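You operate a simulated robot arm through the tools that you are given. There is no shell and no other tool. Be economical: measure what you need, move in short steps, check, and stop when the job is done.

You are at the controls of a simulated two-armed robot. One attempt, no reset.

## Task
Tip the cup out in the eyewash bowl, then wipe the stain off the gauge plate.
Fine: cup and blue cloth go back where they stood; the plate stays where it lies. Set down upright: clear cup. What is to be rubbed or washed off counts as gone when no trace of it is left.

Only the result counts: the job must be done as asked and must still hold three seconds after the hand-in. Knocking over, shifting, dropping, spilling or breaking anything else fails it. Flat cloth is picked up by pressing the open fingertips on it (5 to 10 N) and closing them slowly along it; thin cloth reads only 2 to 8 mm in the jaws.

## Robot
Two 7-joint arms with two-finger parallel grippers on one trunk, on a base that drives. Base frame: it is fixed to the floor where the robot stands at the start and does not move with it; the origin is under the middle of the robot, x ahead of it, y to its left, z up. Readings come in mm, rad, newtons and seconds.
The left shoulder is at the start at [50, 161, 1148], the right one opposite. With the tool pointing down near the work surface each hand reaches from about 240 to 680 mm from the robot's upright axis, wherever it stands, measured 20 degrees to its own side. Places, roughly: clear cup (6x6x10 cm) [500, 200, 900]; steel paddle [-1000, -300, 700]; yellow eyewash bowl [-1100, -100, 800]. Payload 3.43 kg a hand.
The tool frame of a hand sits at the grasp point between the pads (the TCP): z along the fingers, y along the line on which they close. The tips reach 30 mm beyond it. Largest opening 94 mm; finger width 28, thickness 10; the body of the gripper, 50 by 96 mm, starts 55 mm behind the TCP.
Orientation is that of the tool frame in the base frame, as [roll, pitch, yaw] about the fixed x, y, z axes, in that order (R = Rz(yaw) Ry(pitch) Rx(roll)). With the fingers straight down and closing along the base's y, the tool's x points along the base's -x, its y along +y and its z along -z.

## Interface
- The arms move only by the tool apply_moves. It takes "left_rows", "right_rows" or both (then of equal length, played together; a hand with none holds still); each is a list that holds one entry, the list of rows, each a list of 7 numbers: the shift along the tool's x, y, z in units of 20 mm (1.0 is 20 mm), then the turn, a rotation vector about the tool's x, y, z in units of 8 degrees (1.0 is 8 degrees), then the opening, from 0 (shut) to 1 (fully open). In form: [[[tx, ty, tz, wx, wy, wz, gripper], ...]]. A call has 1 to 12 rows; each row shifts and turns the commanded pose from where the row before left it, along the tool's axes as they then stand. A call with a number of a shift or a turn outside -1 to 1 is refused whole. A row lasts 0.2 s, in which the tool goes at most 50 mm and 0.15 rad; a call with a longer step from one row to the next is refused whole, and so is a gripper value outside its range. A pose out of reach is approached as far as the arm can. The call stops where the force on the tool passes 40 N (or 10 N more than at its start, if that is more) or the arm is blocked; 0.2 s more then pass. Each finger travels about 45 mm/s and halts on what it meets, pressing with about 24 N; the grip force reading is that of the motor and also rises with nothing between the fingers. The clock runs only during rows and for 0.2 s after the last one: add rows that do not move to give the fingers time. It gives the time, the measured TCP pose, the force on the tool (base axes), the opening and the grip force at its end, in the units of the frame above (readings bear some noise), with the torque about the TCP (base axes, N m) and any sound that the robot's microphone picked up.
- Cameras (640 x 400 px; columns grow to the right, rows downward): "scene" is now at [132.7, -24, 1295.3]; the picture's right is [-0.24, -0.97, 0.00], its down [-0.40, 0.10, -0.91] and it looks along [0.88, -0.22, -0.41] (base axes); focal length 214 px, centre (320, 200). "left" rides on the left gripper at [76, -14, -102] in its tool frame; the picture's right is [0.18, 0.98, 0.00], its down [-0.75, 0.14, -0.64] and it looks along [-0.63, 0.12, 0.77] (tool axes); focal length 243 px, centre (320, 200). "right" rides on the right gripper at [76, 14, -102] in its tool frame; the picture's right is [-0.18, 0.98, 0.00], its down [-0.75, -0.14, -0.64] and it looks along [-0.63, -0.12, 0.77] (tool axes); focal length 243 px, centre (320, 200). There is no depth. A picture from a camera that has moved, and an enlarged one, comes with that camera's place and axes in the base frame and with its lens. The place of the scene camera against the robot may be out by one fixed shift of up to 12 mm in any direction.
- camera(camera): a new picture of that camera. No time passes.
- move_column(by): slides the trunk up (or, below 0, down) by that many mm; the arms and the scene camera ride with it, the base frame stays. It gives what a move gives, with no picture.
- roll_base(legs): drives the robot by 1 to 6 legs, each [ahead, left, turn to the left] in mm, mm and rad, along the robot's own axes; the way and the turn of a leg run together, so that a leg with both is an arc; at most 1500 mm and 3.142 rad a leg. The arms and the cameras ride along, it lands a little off, and it stops where it bumps. It gives what a move gives.
- head_to(pan, tilt): turns the head with the scene camera to pan (to the left, within 1.396 rad either way) and tilt (down, from -0.506 to 1.204), counted from straight ahead of the robot. It gives what a move gives.
- inspect(camera, box): a new picture of the part [left, top, right, bottom] of that camera's present view, enlarged. No time passes.
- close_job(): hands the job in; it is judged then, once.

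Go step by step. Nothing tells you exact positions but the pictures and the camera data: compare them with the known pose of the tool, close in by small moves and look again before you grip or let go. The budget is 120 turns and 108 pictures, counting those below and the enlarged ones. Unless the task says otherwise, let go and move clear before handing in.

The tools are called as name(argument=value, ...) on one line, values as JSON. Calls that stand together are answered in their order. apply_moves: Moves the arms, as the interface text tells. Its arguments: {"type":"object","properties":{"left_rows":{"type":"array"},"right_rows":{"type":"array"}},"required":[]} The other tools are called the same way: move_column (by) slides the trunk up or down; roll_base (legs) drives the base; head_to (pan, tilt) turns the head that bears the scene camera; camera (camera) takes a picture; inspect (camera, box) takes an enlarged picture of a part of a camera's view; close_job () hands the job in.

At the start:

```text
time: 0.0
left_tool_pos: [407.6, 45.9, 1242.4]
left_orientation: [-3.141, -0.002, 3.142]
left_ft_force: [0.8, 0.2, 0.1]
left_wrist_torque: [0.0, 0.03, 0.06]
left_grip_width: 94.1
left_grasp_force: 0.1
right_tool_pos: [283.3, -297.1, 1251.8]
right_orientation: [3.14, 0.001, -3.14]
right_ft_force: [0.4, -1.7, 0.2]
right_wrist_torque: [0.0, 0.01, 0.0]
right_grip_width: 94.1
right_grasp_force: 0.1
trunk travel left (down, up): [-175.0, 92.0]
robot x, y, heading: [-1.5, -1.0, -0.0]
head pan, tilt: [-0.239, 0.426]
```

scene: 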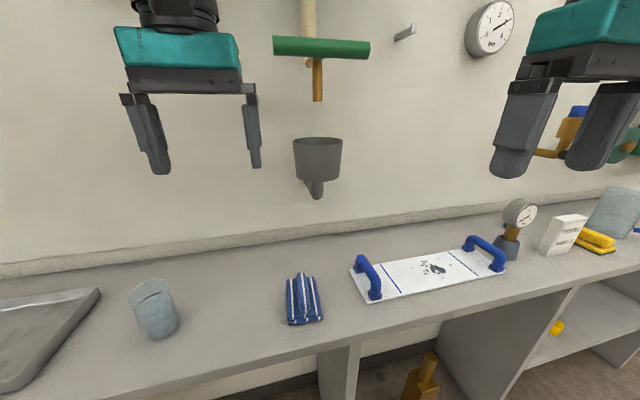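
right: 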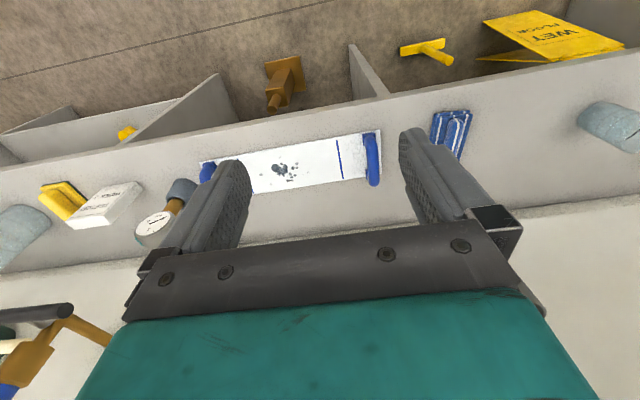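
left: 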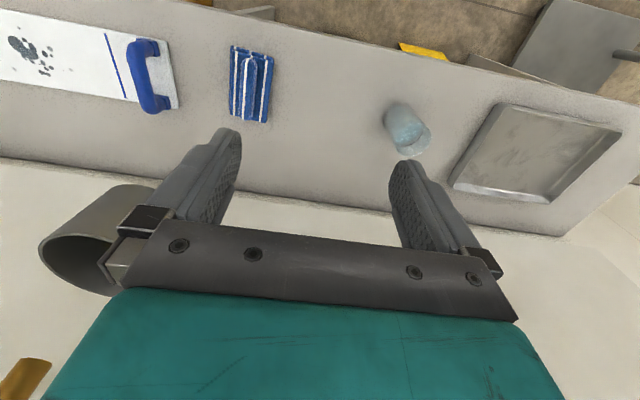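

I see the counter ahead with the cup on the left, the blue striped cloth in the middle, and the white plate with blue handles and a dark stain on it. I'll look closer at these before moving.

inspect(camera="scene", box=[100, 250, 340, 400])

inspect(camera="scene", box=[330, 190, 640, 384])

```text
2.67 times, centred on (220, 325) of scene
camera zoom: at [132.7, -24.0, 1295.3], right [-0.24, -0.97, 0.0], down [-0.4, 0.1, -0.91], along [0.88, -0.22, -0.41], focal length 572 px, centre (587, -133)
```

zoom: 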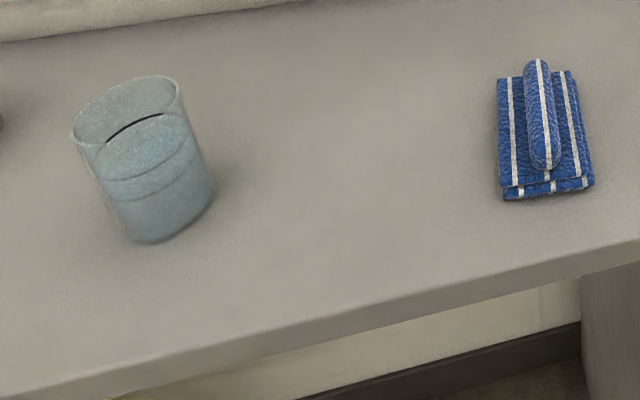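

```text
2.06 times, centred on (485, 287) of scene
camera zoom: at [132.7, -24.0, 1295.3], right [-0.24, -0.97, 0.0], down [-0.4, 0.1, -0.91], along [0.88, -0.22, -0.41], focal length 442 px, centre (-20, 21)
```

zoom: 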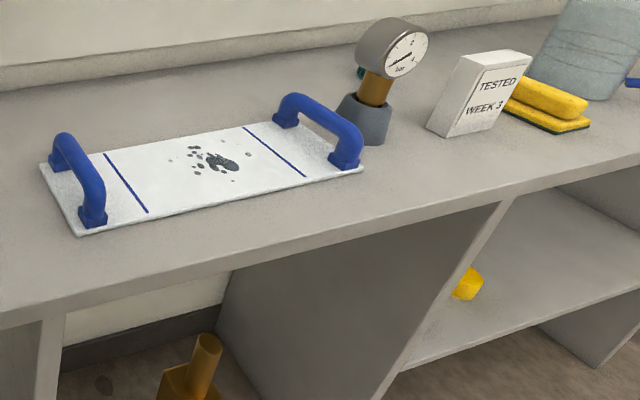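

The cup stands near [485, 215], counter top at about z 872, and there is water in it. I'll bring the left hand round to a pose pitched 30° below horizontal, in front of the cup.

apply_moves(left_rows=[[[0, 0.94, 0, 0, -0.833, 0, 1], [0, 0.94, 0, 0, -0.833, 0, 1], [0, 0.94, 0, 0, -0.833, 0, 1], [0, 0.94, 0, 0, -0.833, 0, 1], [0, 0.94, 0, 0, -0.833, 0, 1], [0, 0.94, 0, 0, -0.833, 0, 1], [0, 0.94, 0, 0, -0.833, 0, 1], [0, 0.94, 0, 0, -0.833, 0, 1], [0, 0.94, 0, 0, -0.833, 0, 1]]])

camera(camera="left")

```text
time: 2.0
left_tool_pos: [409.0, 216.9, 1242.2]
left_orientation: [-3.139, 1.049, -3.139]
left_ft_force: [-0.2, -0.7, -0.2]
left_wrist_torque: [0.0, 0.01, 0.0]
left_grip_width: 93.9
left_grasp_force: 0.1
right_tool_pos: [282.2, -296.8, 1251.9]
right_orientation: [3.141, 0.001, -3.141]
right_ft_force: [-0.3, -0.6, -0.8]
right_wrist_torque: [0.04, -0.02, 0.02]
right_grip_width: 94.0
right_grasp_force: 0.1
trunk travel left (down, up): [-175.0, 92.0]
robot x, y, heading: [-3.4, -2.7, -0.004]
head pan, tilt: [-0.239, 0.426]
```

```text
102 pictures are left
camera left: at [281.4, 202.2, 1227.7], right [-0.09, 0.98, -0.16], down [-0.18, 0.14, 0.97], along [0.98, 0.12, 0.16], focal length 243 px, centre (320, 200)
```

left: 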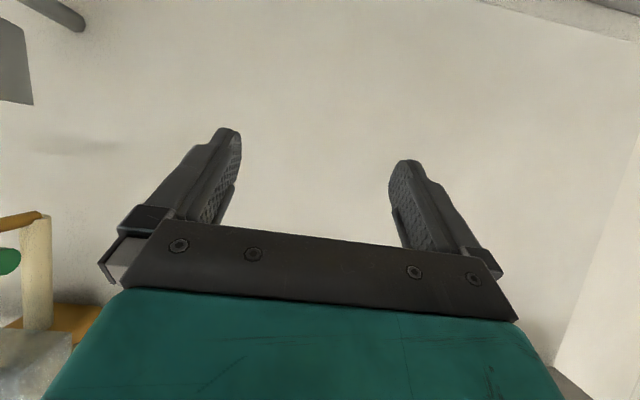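

Moving down and slightly back to a standoff in front of the cup.

apply_moves(left_rows=[[[1, 0, 0.29, 0, 0, 0, 1], [1, 0, 0.29, 0, 0, 0, 1], [1, 0, 0.29, 0, 0, 0, 1], [1, 0, 0.29, 0, 0, 0, 1], [1, 0, 0.29, 0, 0, 0, 1], [1, 0, 0.29, 0, 0, 0, 1], [1, 0, 0.29, 0, 0, 0, 1], [1, 0, 0.29, 0, 0, 0, 1], [1, 0, 0.29, 0, 0, 0, 1], [1, 0, 0.29, 0, 0, 0, 1], [1, 0, 0.29, 0, 0, 0, 1], [1, 0, 0.29, 0, 0, 0, 1]]])

camera(camera="left")

camera(camera="scene")

```text
time: 4.6
left_tool_pos: [437.1, 210.3, 1031.3]
left_orientation: [-3.141, 1.048, -3.138]
left_ft_force: [0.3, 0.2, 0.1]
left_wrist_torque: [0.02, -0.02, 0.0]
left_grip_width: 93.9
left_grasp_force: 0.0
left hand out of reach, approached as far as the arm can: row 3, 4, 5, 6, 7, 8, 9, 10, 11
right_tool_pos: [282.0, -297.3, 1251.2]
right_orientation: [-3.141, 0.0, -3.141]
right_ft_force: [0.6, 0.5, -0.2]
right_wrist_torque: [-0.01, 0.01, 0.01]
right_grip_width: 94.1
right_grasp_force: 0.1
trunk travel left (down, up): [-175.0, 92.0]
robot x, y, heading: [1.2, 1.6, -0.004]
head pan, tilt: [-0.239, 0.426]
```

```text
101 pictures are left
camera left: at [309.4, 195.9, 1017.6], right [-0.09, 0.98, -0.16], down [-0.18, 0.14, 0.97], along [0.98, 0.12, 0.16], focal length 243 px, centre (320, 200)
```

left: 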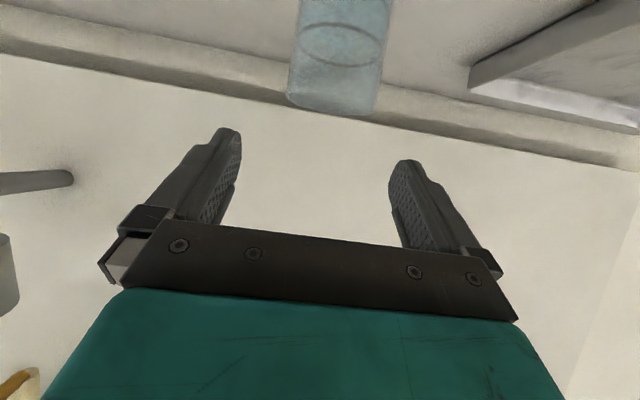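

```text
100 pictures are left
camera scene: at [132.6, -24.0, 1295.3], right [-0.24, -0.97, 0.0], down [-0.4, 0.1, -0.91], along [0.88, -0.22, -0.41], focal length 214 px, centre (320, 200)
```

scene: 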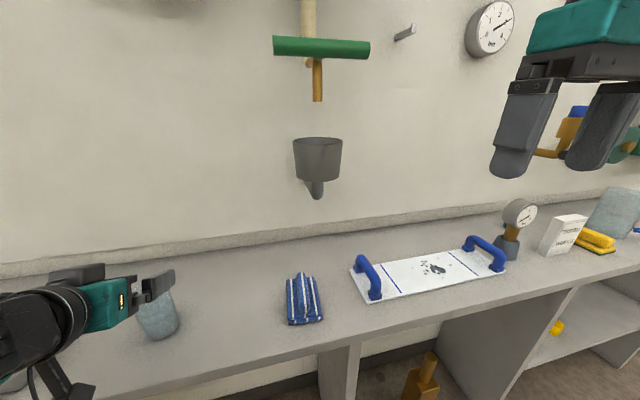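

The arm is too folded there; backing the base by 200 mm gives it room.

roll_base(legs=[[-200, 0, 0]])

apply_moves(left_rows=[[[0, 0, 0, 0, 0, 0, 1]]])

camera(camera="left")

camera(camera="scene")

```text
time: 6.2
left_tool_pos: [236.1, 211.9, 1033.6]
left_orientation: [-3.139, 1.048, -3.133]
left_ft_force: [0.0, 0.0, -0.2]
left_wrist_torque: [-0.04, -0.03, 0.02]
left_grip_width: 93.9
left_grasp_force: 0.0
right_tool_pos: [84.7, -297.4, 1251.1]
right_orientation: [3.14, 0.0, -3.136]
right_ft_force: [0.7, 1.6, -0.4]
right_wrist_torque: [0.0, -0.04, 0.02]
right_grip_width: 94.1
right_grasp_force: 0.0
trunk travel left (down, up): [-175.0, 92.0]
robot x, y, heading: [-199.5, 0.5, 0.008]
head pan, tilt: [-0.239, 0.426]
```

```text
time: 6.6
left_tool_pos: [238.5, 211.7, 1032.5]
left_orientation: [-3.14, 1.047, -3.131]
left_ft_force: [-0.9, -0.6, 0.0]
left_wrist_torque: [-0.03, 0.0, -0.03]
left_grip_width: 93.6
left_grasp_force: 0.0
right_tool_pos: [85.3, -296.5, 1251.9]
right_orientation: [3.141, 0.0, -3.136]
right_ft_force: [0.5, 0.2, -0.5]
right_wrist_torque: [0.0, 0.03, 0.01]
right_grip_width: 93.9
right_grasp_force: 0.1
trunk travel left (down, up): [-175.0, 92.0]
robot x, y, heading: [-201.3, 0.5, 0.002]
head pan, tilt: [-0.239, 0.426]
```

```text
99 pictures are left
camera left: at [110.0, 196.9, 1017.8], right [-0.1, 0.98, -0.16], down [-0.18, 0.14, 0.97], along [0.98, 0.12, 0.16], focal length 243 px, centre (320, 200)
```

left: 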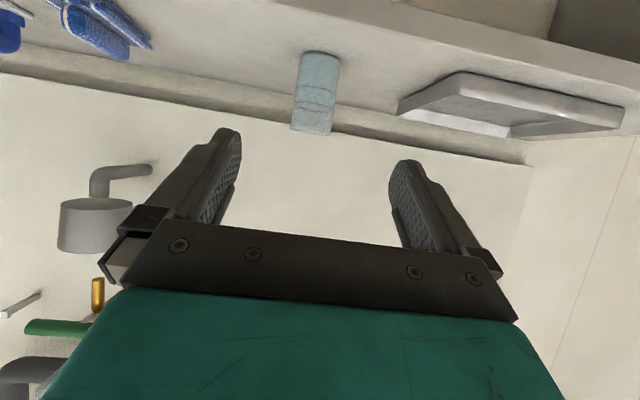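

```text
98 pictures are left
camera scene: at [-65.8, -23.9, 1295.3], right [-0.23, -0.97, 0.0], down [-0.4, 0.1, -0.91], along [0.89, -0.21, -0.41], focal length 214 px, centre (320, 200)
```

scene: 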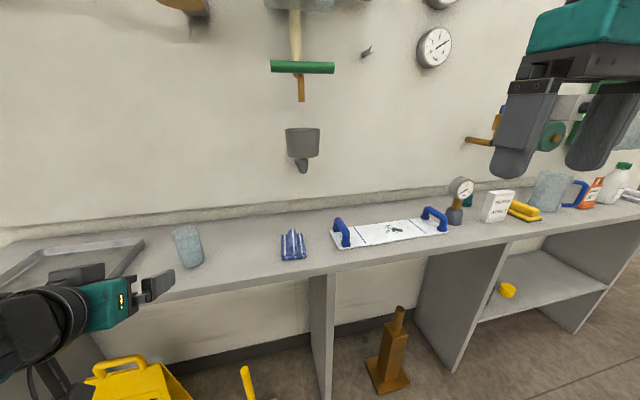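

Triangulating, the cup axis is near [482, 215], with the rim at z≈975. I'll move to a standoff along the grasp line.

apply_moves(left_rows=[[[-0.29, 0.02, 0.96, 0, 0, 0, 1], [-0.29, 0.02, 0.96, 0, 0, 0, 1], [-0.29, 0.02, 0.96, 0, 0, 0, 1], [-0.29, 0.02, 0.96, 0, 0, 0, 1], [-0.29, 0.02, 0.96, 0, 0, 0, 1], [-0.29, 0.02, 0.96, 0, 0, 0, 1]]])

camera(camera="left")

inspect(camera="scene", box=[80, 200, 320, 350])

```text
time: 8.0
left_tool_pos: [355.7, 213.3, 1004.7]
left_orientation: [-3.14, 1.047, -3.133]
left_ft_force: [-0.6, 0.0, 0.1]
left_wrist_torque: [-0.02, 0.01, 0.01]
left_grip_width: 94.2
left_grasp_force: 0.1
right_tool_pos: [85.1, -296.6, 1249.8]
right_orientation: [3.141, 0.001, -3.138]
right_ft_force: [-0.4, 1.0, 0.1]
right_wrist_torque: [0.02, 0.0, 0.02]
right_grip_width: 93.8
right_grasp_force: 0.1
trunk travel left (down, up): [-175.0, 92.0]
robot x, y, heading: [-199.2, -3.6, 0.001]
head pan, tilt: [-0.239, 0.426]
```

```text
97 pictures are left
camera left: at [228.4, 198.6, 991.1], right [-0.1, 0.98, -0.16], down [-0.18, 0.14, 0.97], along [0.98, 0.13, 0.16], focal length 243 px, centre (320, 200)
```

left: 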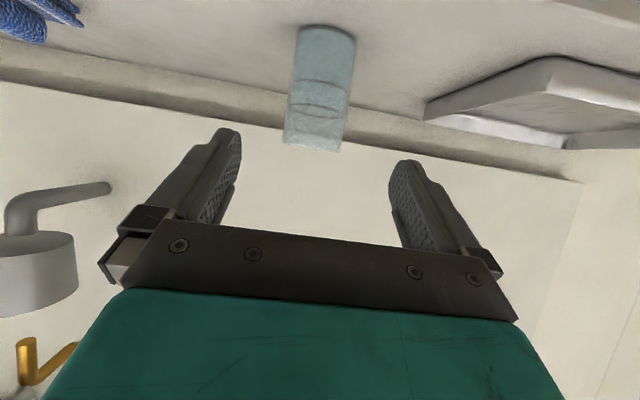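

```text
2.67 times, centred on (200, 275) of scene
camera zoom: at [-65.5, -23.9, 1295.2], right [-0.23, -0.97, 0.0], down [-0.4, 0.1, -0.91], along [0.89, -0.21, -0.41], focal length 572 px, centre (640, 0)
```

zoom: 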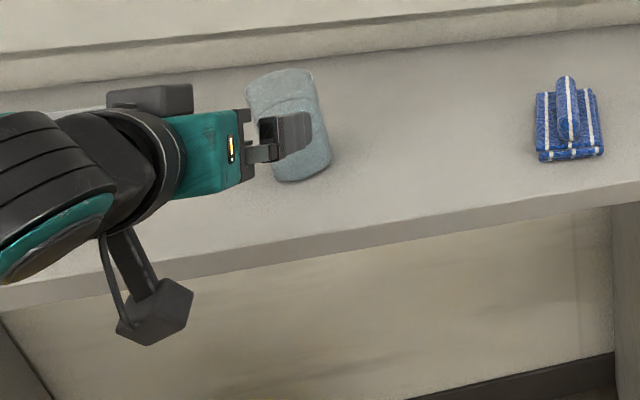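

The hand is lined up at y≈213. I'll advance along the finger axis to the cup.

apply_moves(left_rows=[[[0, 0.02, 0.9, 0, 0, 0, 1], [0, 0.02, 0.9, 0, 0, 0, 1], [0, 0.02, 0.9, 0, 0, 0, 1], [0, 0, 0.9, 0, 0, 0, 1], [0, 0, 0.9, 0, 0, 0, 1], [0, 0, 0.9, 0, 0, 0, 1], [0, 0, 0.9, 0, 0, 0, 1], [0, 0, 0.9, 0, 0, 0, 1]]])

camera(camera="left")

inspect(camera="scene", box=[80, 200, 320, 350])

```text
time: 9.8
left_tool_pos: [478.4, 216.6, 932.3]
left_orientation: [-3.141, 1.046, -3.133]
left_ft_force: [0.0, -0.1, -0.4]
left_wrist_torque: [-0.03, 0.01, 0.01]
left_grip_width: 93.9
left_grasp_force: 0.1
right_tool_pos: [85.8, -296.2, 1250.2]
right_orientation: [-3.141, -0.001, -3.137]
right_ft_force: [-0.3, 0.1, 0.5]
right_wrist_torque: [0.03, 0.03, -0.01]
right_grip_width: 94.2
right_grasp_force: 0.1
trunk travel left (down, up): [-175.0, 92.0]
robot x, y, heading: [-196.5, 1.4, 0.003]
head pan, tilt: [-0.239, 0.426]
```

```text
95 pictures are left
camera left: at [351.6, 201.5, 918.4], right [-0.1, 0.98, -0.16], down [-0.18, 0.14, 0.97], along [0.98, 0.12, 0.16], focal length 243 px, centre (320, 200)
```

left: 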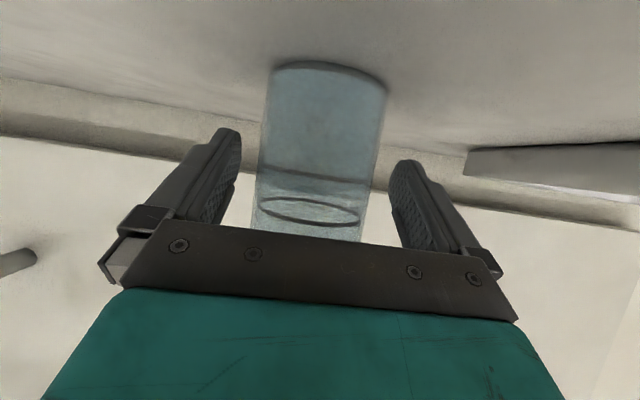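

```text
2.67 times, centred on (200, 275) of scene
camera zoom: at [-65.5, -23.9, 1295.2], right [-0.23, -0.97, 0.0], down [-0.4, 0.1, -0.91], along [0.89, -0.21, -0.41], focal length 572 px, centre (640, 0)
```

zoom: 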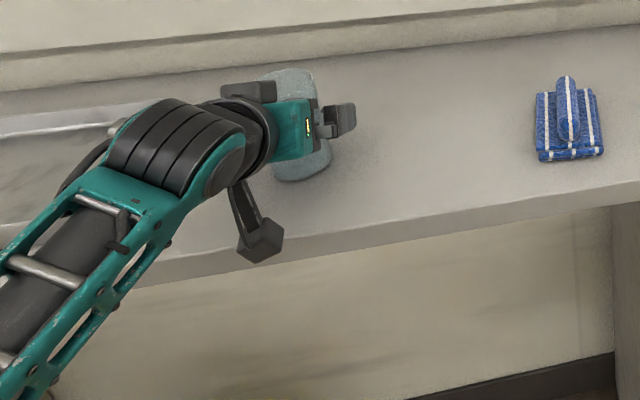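

Cup is between the fingers; I'll go 8 mm further and close.

apply_moves(left_rows=[[[0, -0.05, 0.4, 0, 0, 0, 1], [0, 0, 0, 0, 0, 0, 0.8], [0, 0, 0, 0, 0, 0, 0.7], [0, 0, 0, 0, 0, 0, 0.6], [0, 0, 0, 0, 0, 0, 0.5], [0, 0, 0, 0, 0, 0, 0.5], [0, 0, 0, 0, 0, 0, 0.5]]])

camera(camera="left")

```text
time: 11.4
left_tool_pos: [486.5, 215.3, 929.0]
left_orientation: [-3.14, 1.047, -3.133]
left_ft_force: [0.9, -0.8, 1.4]
left_wrist_torque: [0.0, -0.06, 0.0]
left_grip_width: 61.8
left_grasp_force: 23.3
right_tool_pos: [84.6, -295.3, 1250.2]
right_orientation: [-3.141, 0.001, -3.137]
right_ft_force: [0.6, 0.3, -1.0]
right_wrist_torque: [-0.01, 0.04, 0.01]
right_grip_width: 93.9
right_grasp_force: 0.0
trunk travel left (down, up): [-175.0, 92.0]
robot x, y, heading: [-197.4, -2.3, 0.003]
head pan, tilt: [-0.239, 0.426]
```

```text
93 pictures are left
camera left: at [358.2, 201.0, 915.4], right [-0.1, 0.98, -0.16], down [-0.18, 0.14, 0.97], along [0.98, 0.12, 0.16], focal length 243 px, centre (320, 200)
```

left: 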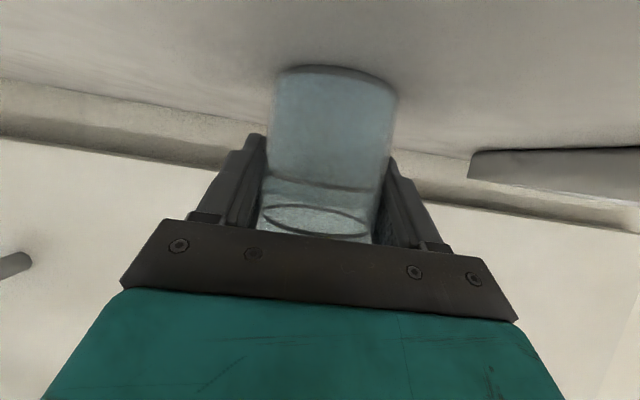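

Gripped at 61.8 mm (grasp pose [486.5, 215.3, 929]). Lifting straight up slowly, then looking around with the head.

apply_moves(left_rows=[[[-0.433, 0, -0.25, 0, 0, 0, 0.5], [-0.433, 0, -0.25, 0, 0, 0, 0.5], [-0.433, 0, -0.25, 0, 0, 0, 0.5], [-0.433, 0, -0.25, 0, 0, 0, 0.5], [-0.433, 0, -0.25, 0, 0, 0, 0.5], [-0.433, 0, -0.25, 0, 0, 0, 0.5], [-0.433, 0, -0.25, 0, 0, 0, 0.5], [-0.433, 0, -0.25, 0, 0, 0, 0.5]]])

head_to(pan=1.396, tilt=0.5)

camera(camera="scene")

camera(camera="left")

head_to(pan=-1.396, tilt=0.5)

camera(camera="scene")

```text
time: 13.2
left_tool_pos: [484.9, 213.6, 1010.4]
left_orientation: [-3.137, 1.049, -3.133]
left_ft_force: [0.0, -0.2, -2.0]
left_wrist_torque: [0.0, 0.01, 0.0]
left_grip_width: 61.3
left_grasp_force: 23.9
right_tool_pos: [84.8, -294.9, 1251.2]
right_orientation: [-3.141, -0.001, -3.136]
right_ft_force: [0.2, -0.4, -1.2]
right_wrist_torque: [0.02, -0.02, 0.03]
right_grip_width: 94.0
right_grasp_force: 0.1
trunk travel left (down, up): [-175.0, 92.0]
robot x, y, heading: [-201.9, 0.6, -0.0]
head pan, tilt: [-0.239, 0.426]
```

```text
time: 14.9
left_tool_pos: [486.9, 214.8, 1008.8]
left_orientation: [-3.139, 1.045, -3.131]
left_ft_force: [-0.7, 0.2, -1.8]
left_wrist_torque: [0.0, -0.02, 0.0]
left_grip_width: 61.2
left_grasp_force: 24.2
right_tool_pos: [86.0, -296.0, 1250.7]
right_orientation: [-3.142, 0.0, -3.138]
right_ft_force: [0.3, -0.7, 0.2]
right_wrist_torque: [0.0, 0.0, 0.01]
right_grip_width: 93.9
right_grasp_force: 0.0
trunk travel left (down, up): [-175.0, 92.0]
robot x, y, heading: [-198.3, -2.4, 0.008]
head pan, tilt: [1.396, 0.499]
```

```text
92 pictures are left
camera scene: at [-139.8, 87.3, 1288.5], right [0.99, -0.17, 0.0], down [-0.08, -0.47, -0.88], along [0.15, 0.87, -0.48], focal length 214 px, centre (320, 200)
```

scene: 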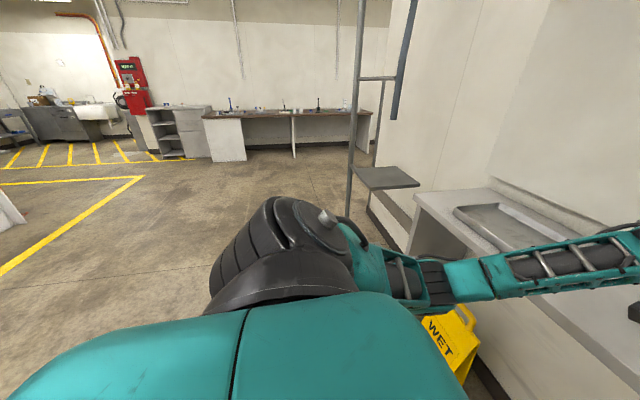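

```text
91 pictures are left
camera left: at [358.1, 200.0, 994.9], right [-0.1, 0.98, -0.16], down [-0.18, 0.14, 0.97], along [0.98, 0.13, 0.16], focal length 243 px, centre (320, 200)
```

left: 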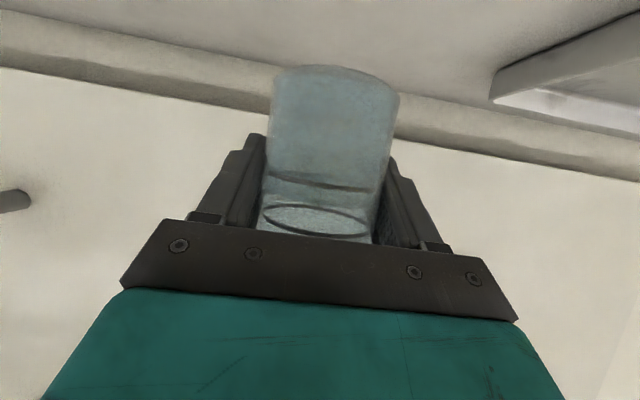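

```text
time: 17.3
left_tool_pos: [484.9, 214.6, 1009.4]
left_orientation: [-3.138, 1.048, -3.132]
left_ft_force: [0.3, -0.2, -2.2]
left_wrist_torque: [0.03, -0.02, 0.02]
left_grip_width: 61.5
left_grasp_force: 23.9
right_tool_pos: [85.3, -295.9, 1251.9]
right_orientation: [-3.14, 0.0, -3.137]
right_ft_force: [0.5, 0.0, -0.1]
right_wrist_torque: [-0.02, -0.02, 0.01]
right_grip_width: 94.1
right_grasp_force: 0.1
trunk travel left (down, up): [-175.0, 92.0]
robot x, y, heading: [-199.0, -0.5, 0.002]
head pan, tilt: [-1.396, 0.499]
```

```text
90 pictures are left
camera scene: at [-139.0, -91.8, 1288.5], right [-0.98, -0.18, 0.0], down [-0.09, 0.47, -0.88], along [0.16, -0.86, -0.48], focal length 214 px, centre (320, 200)
```

scene: 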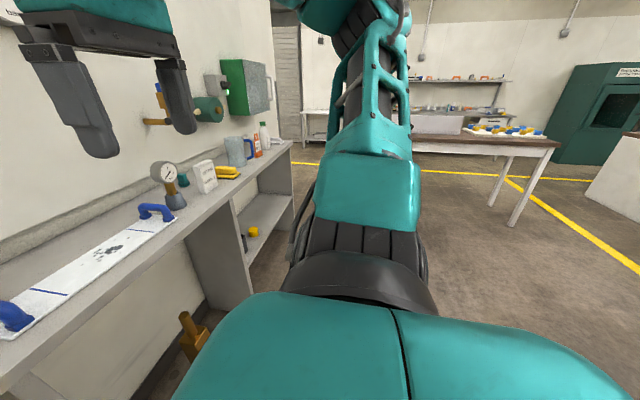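

Floor to the left is free. I'll retract the cup toward the robot, then turn left a quarter and look at the eyewash.

apply_moves(left_rows=[[[0.2, 0, -0.97, 0, 0, 0, 0.5], [0.2, 0, -0.97, 0, 0, 0, 0.5], [0.2, 0, -0.97, 0, 0, 0, 0.5], [0.2, 0, -0.97, 0, 0, 0, 0.5], [0.2, 0, -0.97, 0, 0, 0, 0.5], [0.2, 0, -0.97, 0, 0, 0, 0.5], [0.2, 0, -0.97, 0, 0, 0, 0.5], [0.2, 0, -0.97, 0, 0, 0, 0.5]]])

roll_base(legs=[[-50, 0, 0], [0, 0, 0.8], [0, 0, 0.8]])

head_to(pan=1.3, tilt=0.5)

camera(camera="scene")

```text
time: 19.1
left_tool_pos: [334.2, 213.1, 1059.6]
left_orientation: [-3.139, 1.046, -3.132]
left_ft_force: [0.7, 0.0, -2.2]
left_wrist_torque: [0.0, -0.03, 0.0]
left_grip_width: 61.2
left_grasp_force: 24.5
right_tool_pos: [85.0, -295.7, 1250.9]
right_orientation: [-3.14, 0.0, -3.137]
right_ft_force: [0.5, -0.2, 0.1]
right_wrist_torque: [-0.05, 0.01, 0.04]
right_grip_width: 94.1
right_grasp_force: 0.2
trunk travel left (down, up): [-175.0, 92.0]
robot x, y, heading: [-199.4, -3.7, 0.003]
head pan, tilt: [-1.396, 0.499]
```

```text
time: 24.3
left_tool_pos: [-485.1, 523.7, 1059.5]
left_orientation: [-3.141, 1.047, -1.523]
left_ft_force: [-0.2, -0.4, -1.6]
left_wrist_torque: [0.01, 0.0, 0.03]
left_grip_width: 61.6
left_grasp_force: 23.8
right_tool_pos: [34.2, 295.3, 1249.6]
right_orientation: [3.14, 0.0, -1.525]
right_ft_force: [-0.6, -0.4, 0.4]
right_wrist_torque: [-0.02, -0.01, 0.01]
right_grip_width: 93.8
right_grasp_force: 0.1
trunk travel left (down, up): [-175.0, 92.0]
robot x, y, heading: [-248.8, -4.2, 1.615]
head pan, tilt: [-1.396, 0.499]
```

```text
time: 26.7
left_tool_pos: [-484.9, 523.8, 1058.7]
left_orientation: [-3.141, 1.045, -1.521]
left_ft_force: [-0.4, -0.6, -1.6]
left_wrist_torque: [0.0, 0.01, -0.01]
left_grip_width: 61.8
left_grasp_force: 23.7
right_tool_pos: [35.3, 293.9, 1249.6]
right_orientation: [3.141, 0.0, -1.525]
right_ft_force: [-0.4, 0.3, -0.8]
right_wrist_torque: [0.01, -0.01, 0.01]
right_grip_width: 93.9
right_grasp_force: 0.1
trunk travel left (down, up): [-175.0, 92.0]
robot x, y, heading: [-249.9, -1.4, 1.612]
head pan, tilt: [1.3, 0.499]
```

```text
89 pictures are left
camera scene: at [-336.5, 57.6, 1288.5], right [0.22, 0.97, 0.0], down [0.47, -0.11, -0.88], along [-0.86, 0.2, -0.48], focal length 214 px, centre (320, 200)
```

scene: 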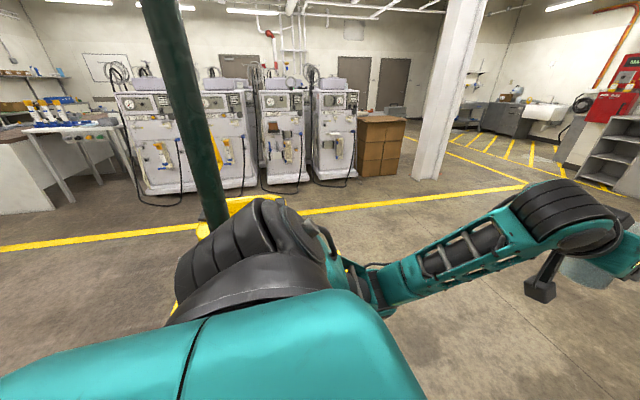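

The eyewash is on a green pole with a yellow bowl. I'll turn further and view it.

roll_base(legs=[[0, 0, 0.75]])

head_to(pan=0.8, tilt=0.6)

camera(camera="scene")

camera(camera="right")

```text
time: 29.1
left_tool_pos: [-781.4, 218.1, 1059.3]
left_orientation: [-3.14, 1.046, -0.763]
left_ft_force: [0.7, 1.0, -0.8]
left_wrist_torque: [0.02, 0.01, 0.02]
left_grip_width: 61.5
left_grasp_force: 24.2
right_tool_pos: [-246.4, 410.1, 1251.1]
right_orientation: [-3.141, -0.001, -0.767]
right_ft_force: [0.0, -0.7, -0.1]
right_wrist_torque: [0.01, 0.0, -0.02]
right_grip_width: 94.0
right_grasp_force: 0.1
trunk travel left (down, up): [-175.0, 92.0]
robot x, y, heading: [-246.2, -3.3, 2.379]
head pan, tilt: [1.3, 0.499]
```

```text
time: 30.0
left_tool_pos: [-780.0, 217.7, 1060.1]
left_orientation: [-3.139, 1.047, -0.762]
left_ft_force: [0.2, -0.2, -1.3]
left_wrist_torque: [-0.02, -0.02, -0.02]
left_grip_width: 61.2
left_grasp_force: 24.5
right_tool_pos: [-245.7, 408.5, 1250.6]
right_orientation: [-3.141, -0.002, -0.765]
right_ft_force: [-0.4, 0.2, 0.0]
right_wrist_torque: [0.02, 0.01, -0.02]
right_grip_width: 94.0
right_grasp_force: 0.0
trunk travel left (down, up): [-175.0, 92.0]
robot x, y, heading: [-247.8, -3.1, 2.377]
head pan, tilt: [0.799, 0.6]
```

```text
88 pictures are left
camera scene: at [-363.2, 21.9, 1279.4], right [-0.03, 1.0, 0.0], down [0.56, 0.02, -0.83], along [-0.82, -0.03, -0.56], focal length 214 px, centre (320, 200)
```

scene: 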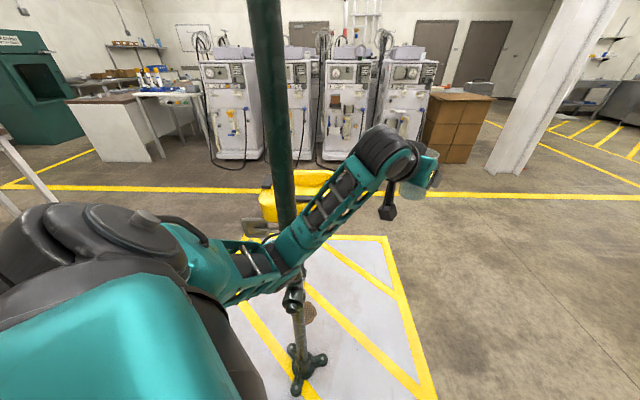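

```text
87 pictures are left
camera right: at [-202.8, 345.3, 1355.5], right [-0.81, -0.58, 0.0], down [-0.45, 0.62, 0.64], along [-0.37, 0.52, -0.77], focal length 243 px, centre (320, 200)
```

right: 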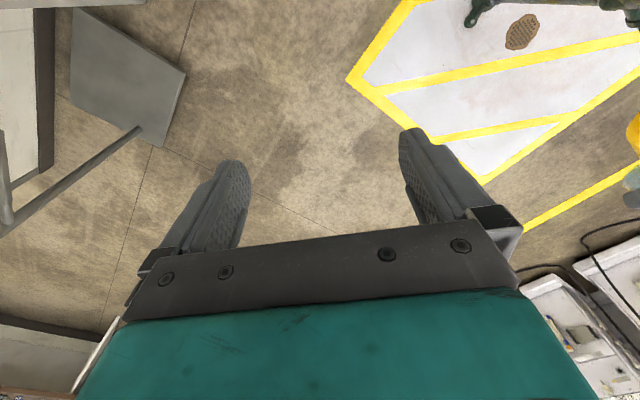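

The green pipe stands at about (-778, -75), between me and the bowl, so I won't sweep left past it. I'll go round on the +y side and come at the bowl facing -y.

roll_base(legs=[[0, -200, 0], [1100, 0, 0], [0, 0, 1.2], [0, 0, 1.13]])

head_to(pan=0.1, tilt=0.5)

camera(camera="scene")

camera(camera="left")

```text
time: 43.5
left_tool_pos: [-695.7, 375.4, 1059.8]
left_orientation: [-3.139, 1.046, 1.561]
left_ft_force: [-0.6, 0.8, -0.8]
left_wrist_torque: [0.03, -0.04, 0.06]
left_grip_width: 61.0
left_grasp_force: 24.2
right_tool_pos: [-1201.0, 635.1, 1251.7]
right_orientation: [3.141, 0.001, 1.558]
right_ft_force: [0.4, -0.2, 0.5]
right_wrist_torque: [0.0, -0.02, 0.03]
right_grip_width: 93.9
right_grasp_force: 0.1
trunk travel left (down, up): [-175.0, 92.0]
robot x, y, heading: [-901.9, 912.5, -1.581]
head pan, tilt: [0.799, 0.6]
```

```text
time: 44.5
left_tool_pos: [-696.4, 376.6, 1059.9]
left_orientation: [-3.138, 1.046, 1.561]
left_ft_force: [0.9, 0.3, -1.0]
left_wrist_torque: [-0.02, -0.03, -0.01]
left_grip_width: 61.3
left_grasp_force: 24.4
right_tool_pos: [-1200.7, 636.5, 1250.2]
right_orientation: [3.139, 0.0, 1.559]
right_ft_force: [-0.8, -0.3, 0.6]
right_wrist_torque: [0.01, 0.01, -0.02]
right_grip_width: 94.2
right_grasp_force: 0.0
trunk travel left (down, up): [-175.0, 92.0]
robot x, y, heading: [-901.6, 917.4, -1.584]
head pan, tilt: [0.099, 0.499]
```

```text
86 pictures are left
camera scene: at [-889.7, 781.0, 1288.5], right [-1.0, -0.09, 0.0], down [-0.04, 0.48, -0.88], along [0.08, -0.87, -0.48], focal length 214 px, centre (320, 200)
```

scene: 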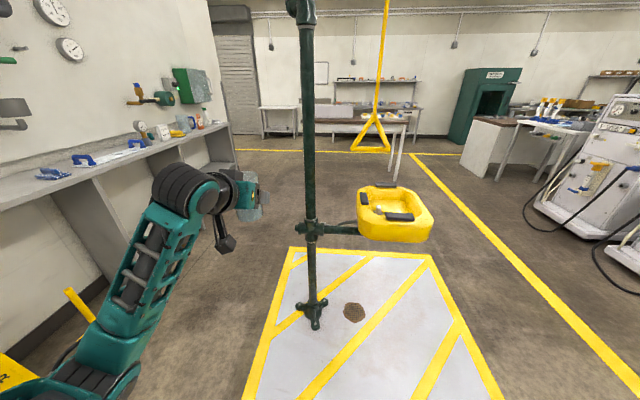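

```text
85 pictures are left
camera left: at [-709.0, 503.7, 1045.1], right [0.98, 0.08, -0.16], down [0.14, 0.18, 0.97], along [0.11, -0.98, 0.16], focal length 243 px, centre (320, 200)
```

left: 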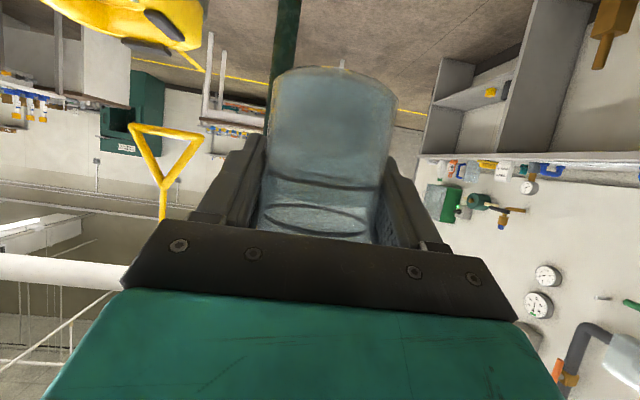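

The yellow bowl is clear to approach from here; a shower pull-triangle hangs at roughly (-1010, -115, 1050+), above the bowl. Zooming in on the bowl.

inspect(camera="scene", box=[300, 100, 460, 260])

```text
2.50 times, centred on (380, 180) of scene
camera zoom: at [-889.7, 781.0, 1288.5], right [-1.0, -0.09, 0.0], down [-0.04, 0.48, -0.88], along [0.08, -0.87, -0.48], focal length 536 px, centre (170, 250)
```

zoom: 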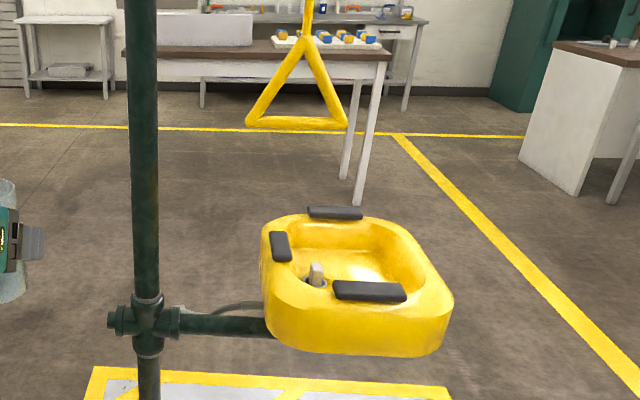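

Driving sideways then ahead so the bowl lies in front of the left shoulder.

roll_base(legs=[[0, -428, 0], [260, 0, 0]])

head_to(pan=0.25, tilt=0.6)

camera(camera="scene")

camera(camera="left")

```text
time: 50.4
left_tool_pos: [-1138.8, 120.0, 1059.1]
left_orientation: [-3.14, 1.047, 1.554]
left_ft_force: [0.6, -0.2, -0.9]
left_wrist_torque: [-0.01, -0.01, -0.01]
left_grip_width: 61.2
left_grasp_force: 24.5
right_tool_pos: [-1642.5, 383.2, 1250.7]
right_orientation: [-3.141, -0.002, 1.552]
right_ft_force: [0.4, -1.3, -0.9]
right_wrist_torque: [0.0, -0.01, 0.02]
right_grip_width: 94.0
right_grasp_force: 0.1
trunk travel left (down, up): [-175.0, 92.0]
robot x, y, heading: [-1343.4, 658.4, -1.589]
head pan, tilt: [0.099, 0.499]
```

```text
time: 51.0
left_tool_pos: [-1139.2, 122.3, 1059.6]
left_orientation: [-3.14, 1.045, 1.555]
left_ft_force: [-0.7, -0.4, -1.1]
left_wrist_torque: [0.0, 0.01, 0.01]
left_grip_width: 61.3
left_grasp_force: 23.8
right_tool_pos: [-1642.0, 384.0, 1250.6]
right_orientation: [3.141, 0.0, 1.551]
right_ft_force: [-0.1, 0.9, -0.5]
right_wrist_torque: [-0.01, 0.01, -0.03]
right_grip_width: 94.2
right_grasp_force: 0.1
trunk travel left (down, up): [-175.0, 92.0]
robot x, y, heading: [-1342.3, 662.0, -1.589]
head pan, tilt: [0.25, 0.6]
```

```text
83 pictures are left
camera scene: at [-1318.3, 531.8, 1279.4], right [-0.97, -0.23, 0.0], down [-0.13, 0.55, -0.83], along [0.19, -0.8, -0.56], focal length 214 px, centre (320, 200)
```

scene: 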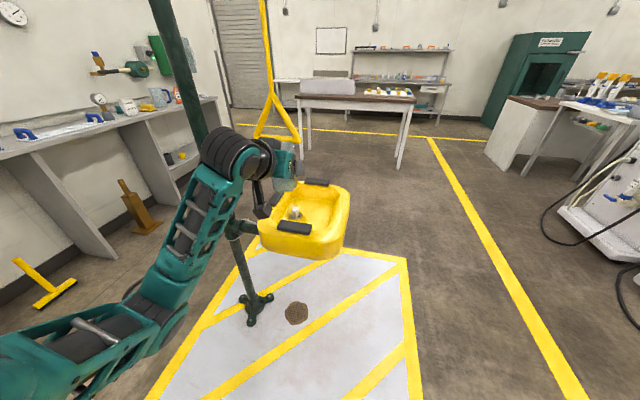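

```text
82 pictures are left
camera left: at [-1152.2, 248.7, 1045.1], right [0.98, 0.07, -0.16], down [0.15, 0.18, 0.97], along [0.1, -0.98, 0.16], focal length 243 px, centre (320, 200)
```

left: 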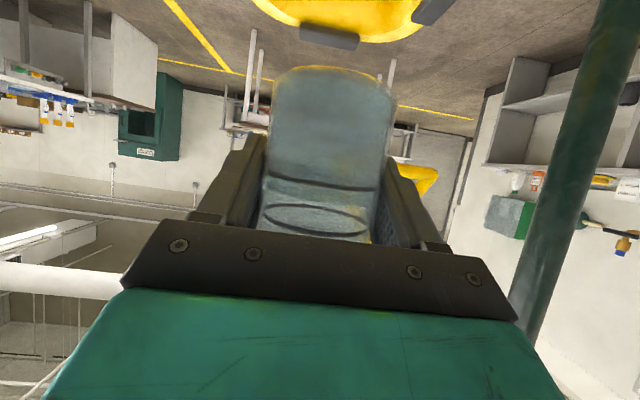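

From two views the bowl rim is at z≈845, its opening centred at about (-1130, -65). I'll drive 100 mm closer and bring the cup over the bowl.

roll_base(legs=[[100, 0, 0]])

apply_moves(left_rows=[[[0.4, 0.24, 0.9, 0, 0, 0, 0.5], [0.4, 0.24, 0.9, 0, 0, 0, 0.5], [0.4, 0.24, 0.9, 0, 0, 0, 0.5], [0.4, 0.24, 0.9, 0, 0, 0, 0.5], [0.4, 0.24, 0.9, 0, 0, 0, 0.5], [0.4, 0.24, 0.9, 0, 0, 0, 0.5], [0.4, 0.24, 0.9, 0, 0, 0, 0.5]]])

camera(camera="scene")

camera(camera="left")

```text
time: 52.2
left_tool_pos: [-1142.9, 23.4, 1058.2]
left_orientation: [-3.14, 1.045, 1.553]
left_ft_force: [-0.5, 0.2, -1.7]
left_wrist_torque: [-0.02, 0.0, -0.02]
left_grip_width: 61.5
left_grasp_force: 23.8
right_tool_pos: [-1645.5, 287.0, 1250.6]
right_orientation: [-3.14, 0.0, 1.55]
right_ft_force: [-1.2, 0.0, -1.4]
right_wrist_torque: [0.02, 0.01, 0.02]
right_grip_width: 93.9
right_grasp_force: 0.0
trunk travel left (down, up): [-175.0, 92.0]
robot x, y, heading: [-1338.6, 564.1, -1.589]
head pan, tilt: [0.25, 0.6]
```

```text
time: 53.8
left_tool_pos: [-1109.3, -58.1, 946.0]
left_orientation: [-3.14, 1.045, 1.552]
left_ft_force: [-0.2, 0.1, -2.2]
left_wrist_torque: [0.03, -0.02, -0.01]
left_grip_width: 61.4
left_grasp_force: 23.9
right_tool_pos: [-1645.7, 286.4, 1251.6]
right_orientation: [3.14, -0.001, 1.55]
right_ft_force: [0.7, -0.5, -0.2]
right_wrist_torque: [-0.01, 0.0, 0.01]
right_grip_width: 94.1
right_grasp_force: 0.0
trunk travel left (down, up): [-175.0, 92.0]
robot x, y, heading: [-1341.5, 561.1, -1.59]
head pan, tilt: [0.25, 0.6]
```

```text
81 pictures are left
camera scene: at [-1320.3, 434.9, 1279.4], right [-0.97, -0.23, 0.0], down [-0.13, 0.55, -0.82], along [0.19, -0.8, -0.57], focal length 214 px, centre (320, 200)
```

scene: 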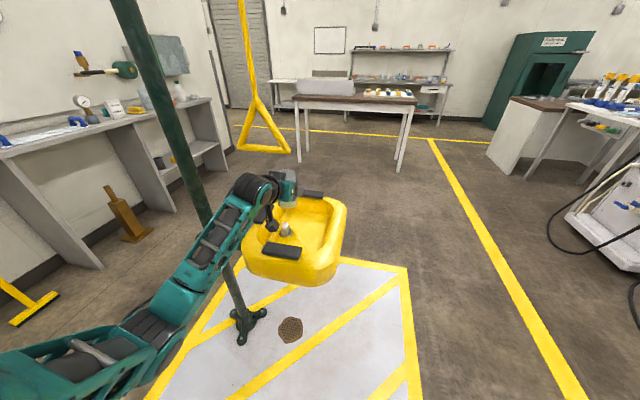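

```text
80 pictures are left
camera left: at [-1122.4, 70.2, 932.8], right [0.98, 0.07, -0.16], down [0.15, 0.18, 0.97], along [0.1, -0.98, 0.16], focal length 243 px, centre (320, 200)
```

left: 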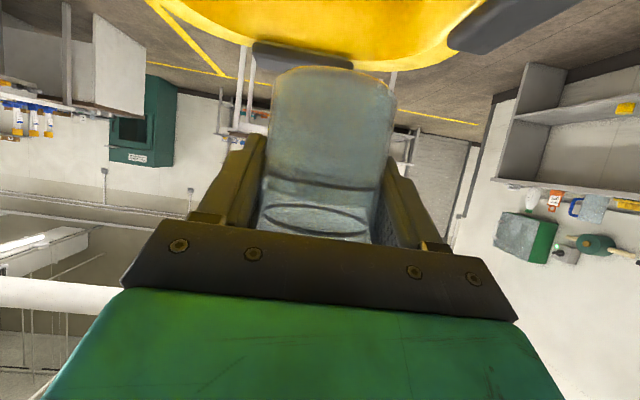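

The cup is over the bowl opening. I'll roll about the finger axis so it pours toward the bowl centre.

apply_moves(left_rows=[[[0, 0, 0, 0, 0, 0.9, 0.5], [0, 0, 0, 0, 0, 0.9, 0.5], [0, 0, 0, 0, 0, 0.9, 0.5], [0, 0, 0, 0, 0, 0.9, 0.5], [0, 0, 0, 0, 0, 0.9, 0.5], [0, 0, 0, 0, 0, 0.9, 0.5], [0, 0, 0, 0, 0, 0.9, 0.5], [0, 0, 0, 0, 0, 0.9, 0.5]]])

inspect(camera="scene", box=[220, 140, 380, 300])

```text
time: 55.6
left_tool_pos: [-1110.1, -57.8, 948.2]
left_orientation: [2.172, 0.481, 0.287]
left_ft_force: [-1.0, -0.5, -1.3]
left_wrist_torque: [-0.02, 0.05, 0.0]
left_grip_width: 60.9
left_grasp_force: 23.9
right_tool_pos: [-1645.1, 287.2, 1251.3]
right_orientation: [-3.141, 0.001, 1.55]
right_ft_force: [0.5, 0.5, -1.1]
right_wrist_torque: [-0.03, 0.01, -0.03]
right_grip_width: 94.0
right_grasp_force: 0.1
trunk travel left (down, up): [-175.0, 92.0]
robot x, y, heading: [-1340.3, 562.9, -1.59]
head pan, tilt: [0.25, 0.6]
```

```text
2.50 times, centred on (300, 220) of scene
camera zoom: at [-1320.4, 435.0, 1279.4], right [-0.97, -0.23, 0.0], down [-0.13, 0.55, -0.82], along [0.19, -0.8, -0.57], focal length 536 px, centre (370, 150)
```

zoom: 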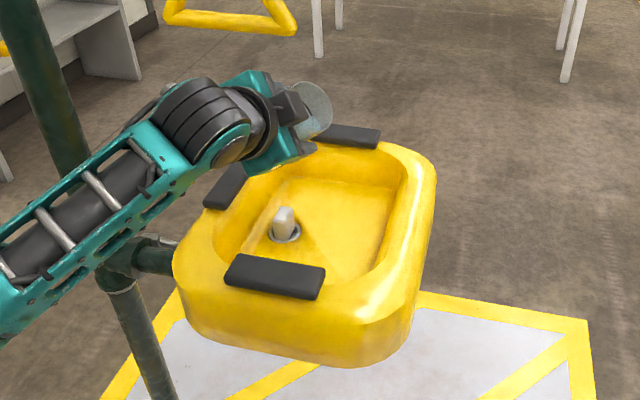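

The cup is tilting correctly over the bowl. Continuing the roll.

apply_moves(left_rows=[[[0, 0, 0, 0, 0, 0.9, 0.5], [0, 0, 0, 0, 0, 0.9, 0.5], [0, 0, 0, 0, 0, 0.9, 0.5], [0, 0, 0, 0, 0, 0.9, 0.5], [0, 0, 0, 0, 0, 0.9, 0.5], [0, 0, 0, 0, 0, 0.9, 0.5], [0, 0, 0, 0, 0, 0.9, 0.5], [0, 0, 0, 0, 0, 0.9, 0.5], [0, 0, 0, 0, 0, 0.9, 0.5], [0, 0, 0, 0, 0, 0.9, 0.5], [0, 0, 0, 0, 0, 0, 0.5]]])

inspect(camera="scene", box=[220, 140, 380, 300])

camera(camera="left")

```text
time: 58.0
left_tool_pos: [-1110.7, -56.8, 947.8]
left_orientation: [2.214, -0.585, -0.414]
left_ft_force: [-0.4, 0.3, 0.2]
left_wrist_torque: [0.02, -0.01, 0.01]
left_grip_width: 60.9
left_grasp_force: 23.9
right_tool_pos: [-1644.5, 286.4, 1251.4]
right_orientation: [-3.141, -0.002, 1.551]
right_ft_force: [0.4, -0.5, -0.4]
right_wrist_torque: [0.01, 0.0, -0.02]
right_grip_width: 94.0
right_grasp_force: 0.1
trunk travel left (down, up): [-175.0, 92.0]
robot x, y, heading: [-1340.8, 560.1, -1.59]
head pan, tilt: [0.25, 0.6]
```

```text
2.50 times, centred on (300, 220) of scene
camera zoom: at [-1320.5, 435.1, 1279.4], right [-0.97, -0.23, 0.0], down [-0.13, 0.55, -0.83], along [0.19, -0.8, -0.56], focal length 536 px, centre (370, 150)
```

zoom: 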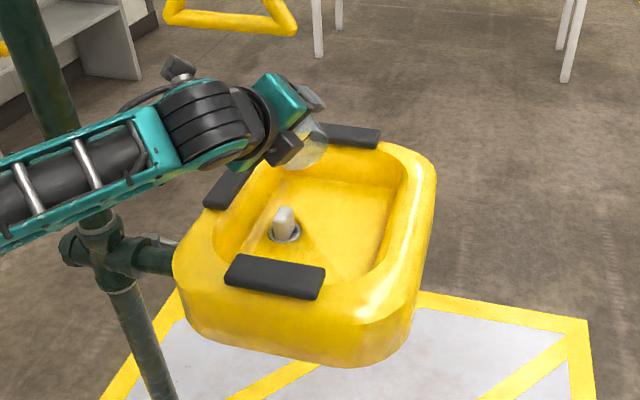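

```text
77 pictures are left
camera left: at [-1042.3, 11.8, 1032.6], right [-0.49, -0.43, 0.76], down [-0.66, 0.76, 0.0], along [-0.57, -0.5, -0.65], focal length 243 px, centre (320, 200)
```

left: 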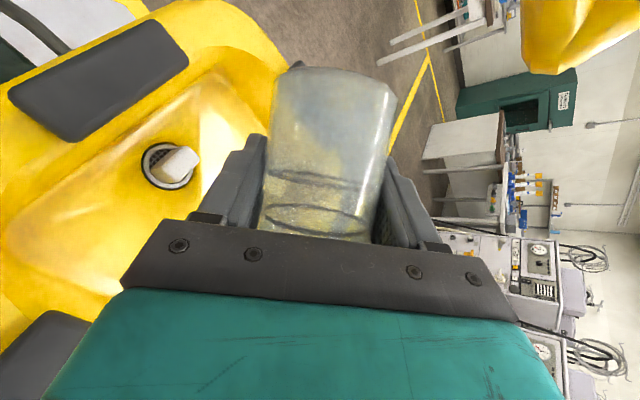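

The water has run out; a bit more tilt to drain fully.

apply_moves(left_rows=[[[0, 0, 0, 0, 0, 0.9, 0.5], [0, 0, 0, 0, 0, 0.9, 0.5], [0, 0, 0, 0, 0, 0.9, 0.5], [0, 0, 0, 0, 0, 0.9, 0.5], [0, 0, 0, 0, 0, 0, 0.5], [0, 0, 0, 0, 0, 0, 0.5], [0, 0, 0, 0, 0, 0, 0.5], [0, 0, 0, 0, 0, 0, 0.5]]])

camera(camera="left")

inspect(camera="scene", box=[220, 140, 380, 300])

```text
time: 59.8
left_tool_pos: [-1110.9, -57.7, 947.5]
left_orientation: [2.575, -0.936, -0.92]
left_ft_force: [-0.7, 0.4, 0.5]
left_wrist_torque: [0.01, 0.01, 0.01]
left_grip_width: 60.8
left_grasp_force: 24.1
right_tool_pos: [-1645.2, 287.4, 1250.0]
right_orientation: [-3.142, 0.001, 1.549]
right_ft_force: [0.1, 0.7, -0.3]
right_wrist_torque: [0.04, -0.02, 0.02]
right_grip_width: 94.1
right_grasp_force: 0.0
trunk travel left (down, up): [-175.0, 92.0]
robot x, y, heading: [-1341.4, 564.4, -1.594]
head pan, tilt: [0.25, 0.6]
```

```text
76 pictures are left
camera left: at [-1068.6, -2.3, 1056.2], right [-0.85, -0.25, 0.46], down [-0.39, 0.89, -0.24], along [-0.35, -0.39, -0.85], focal length 243 px, centre (320, 200)
```

left: 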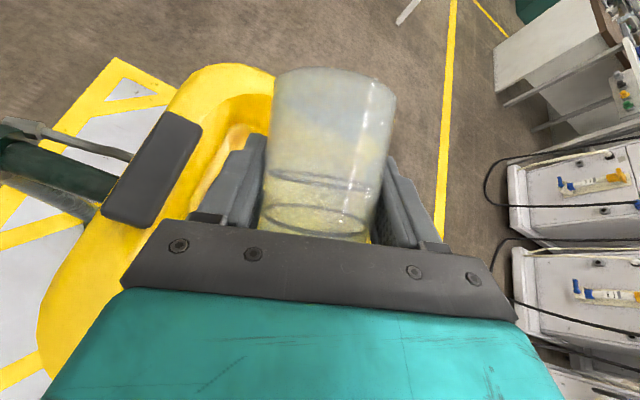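

```text
2.50 times, centred on (300, 220) of scene
camera zoom: at [-1320.5, 435.1, 1279.4], right [-0.97, -0.23, 0.0], down [-0.13, 0.55, -0.83], along [0.19, -0.8, -0.56], focal length 536 px, centre (370, 150)
```

zoom: 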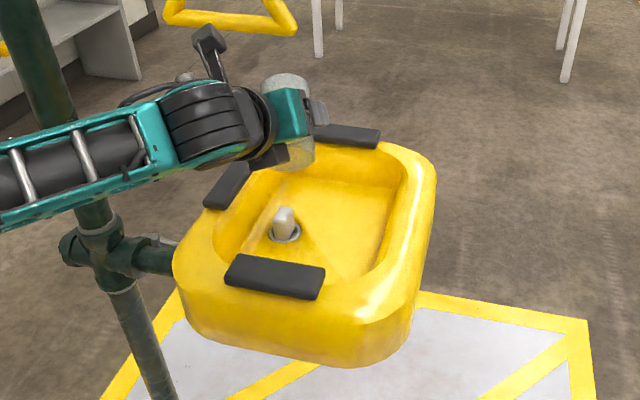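

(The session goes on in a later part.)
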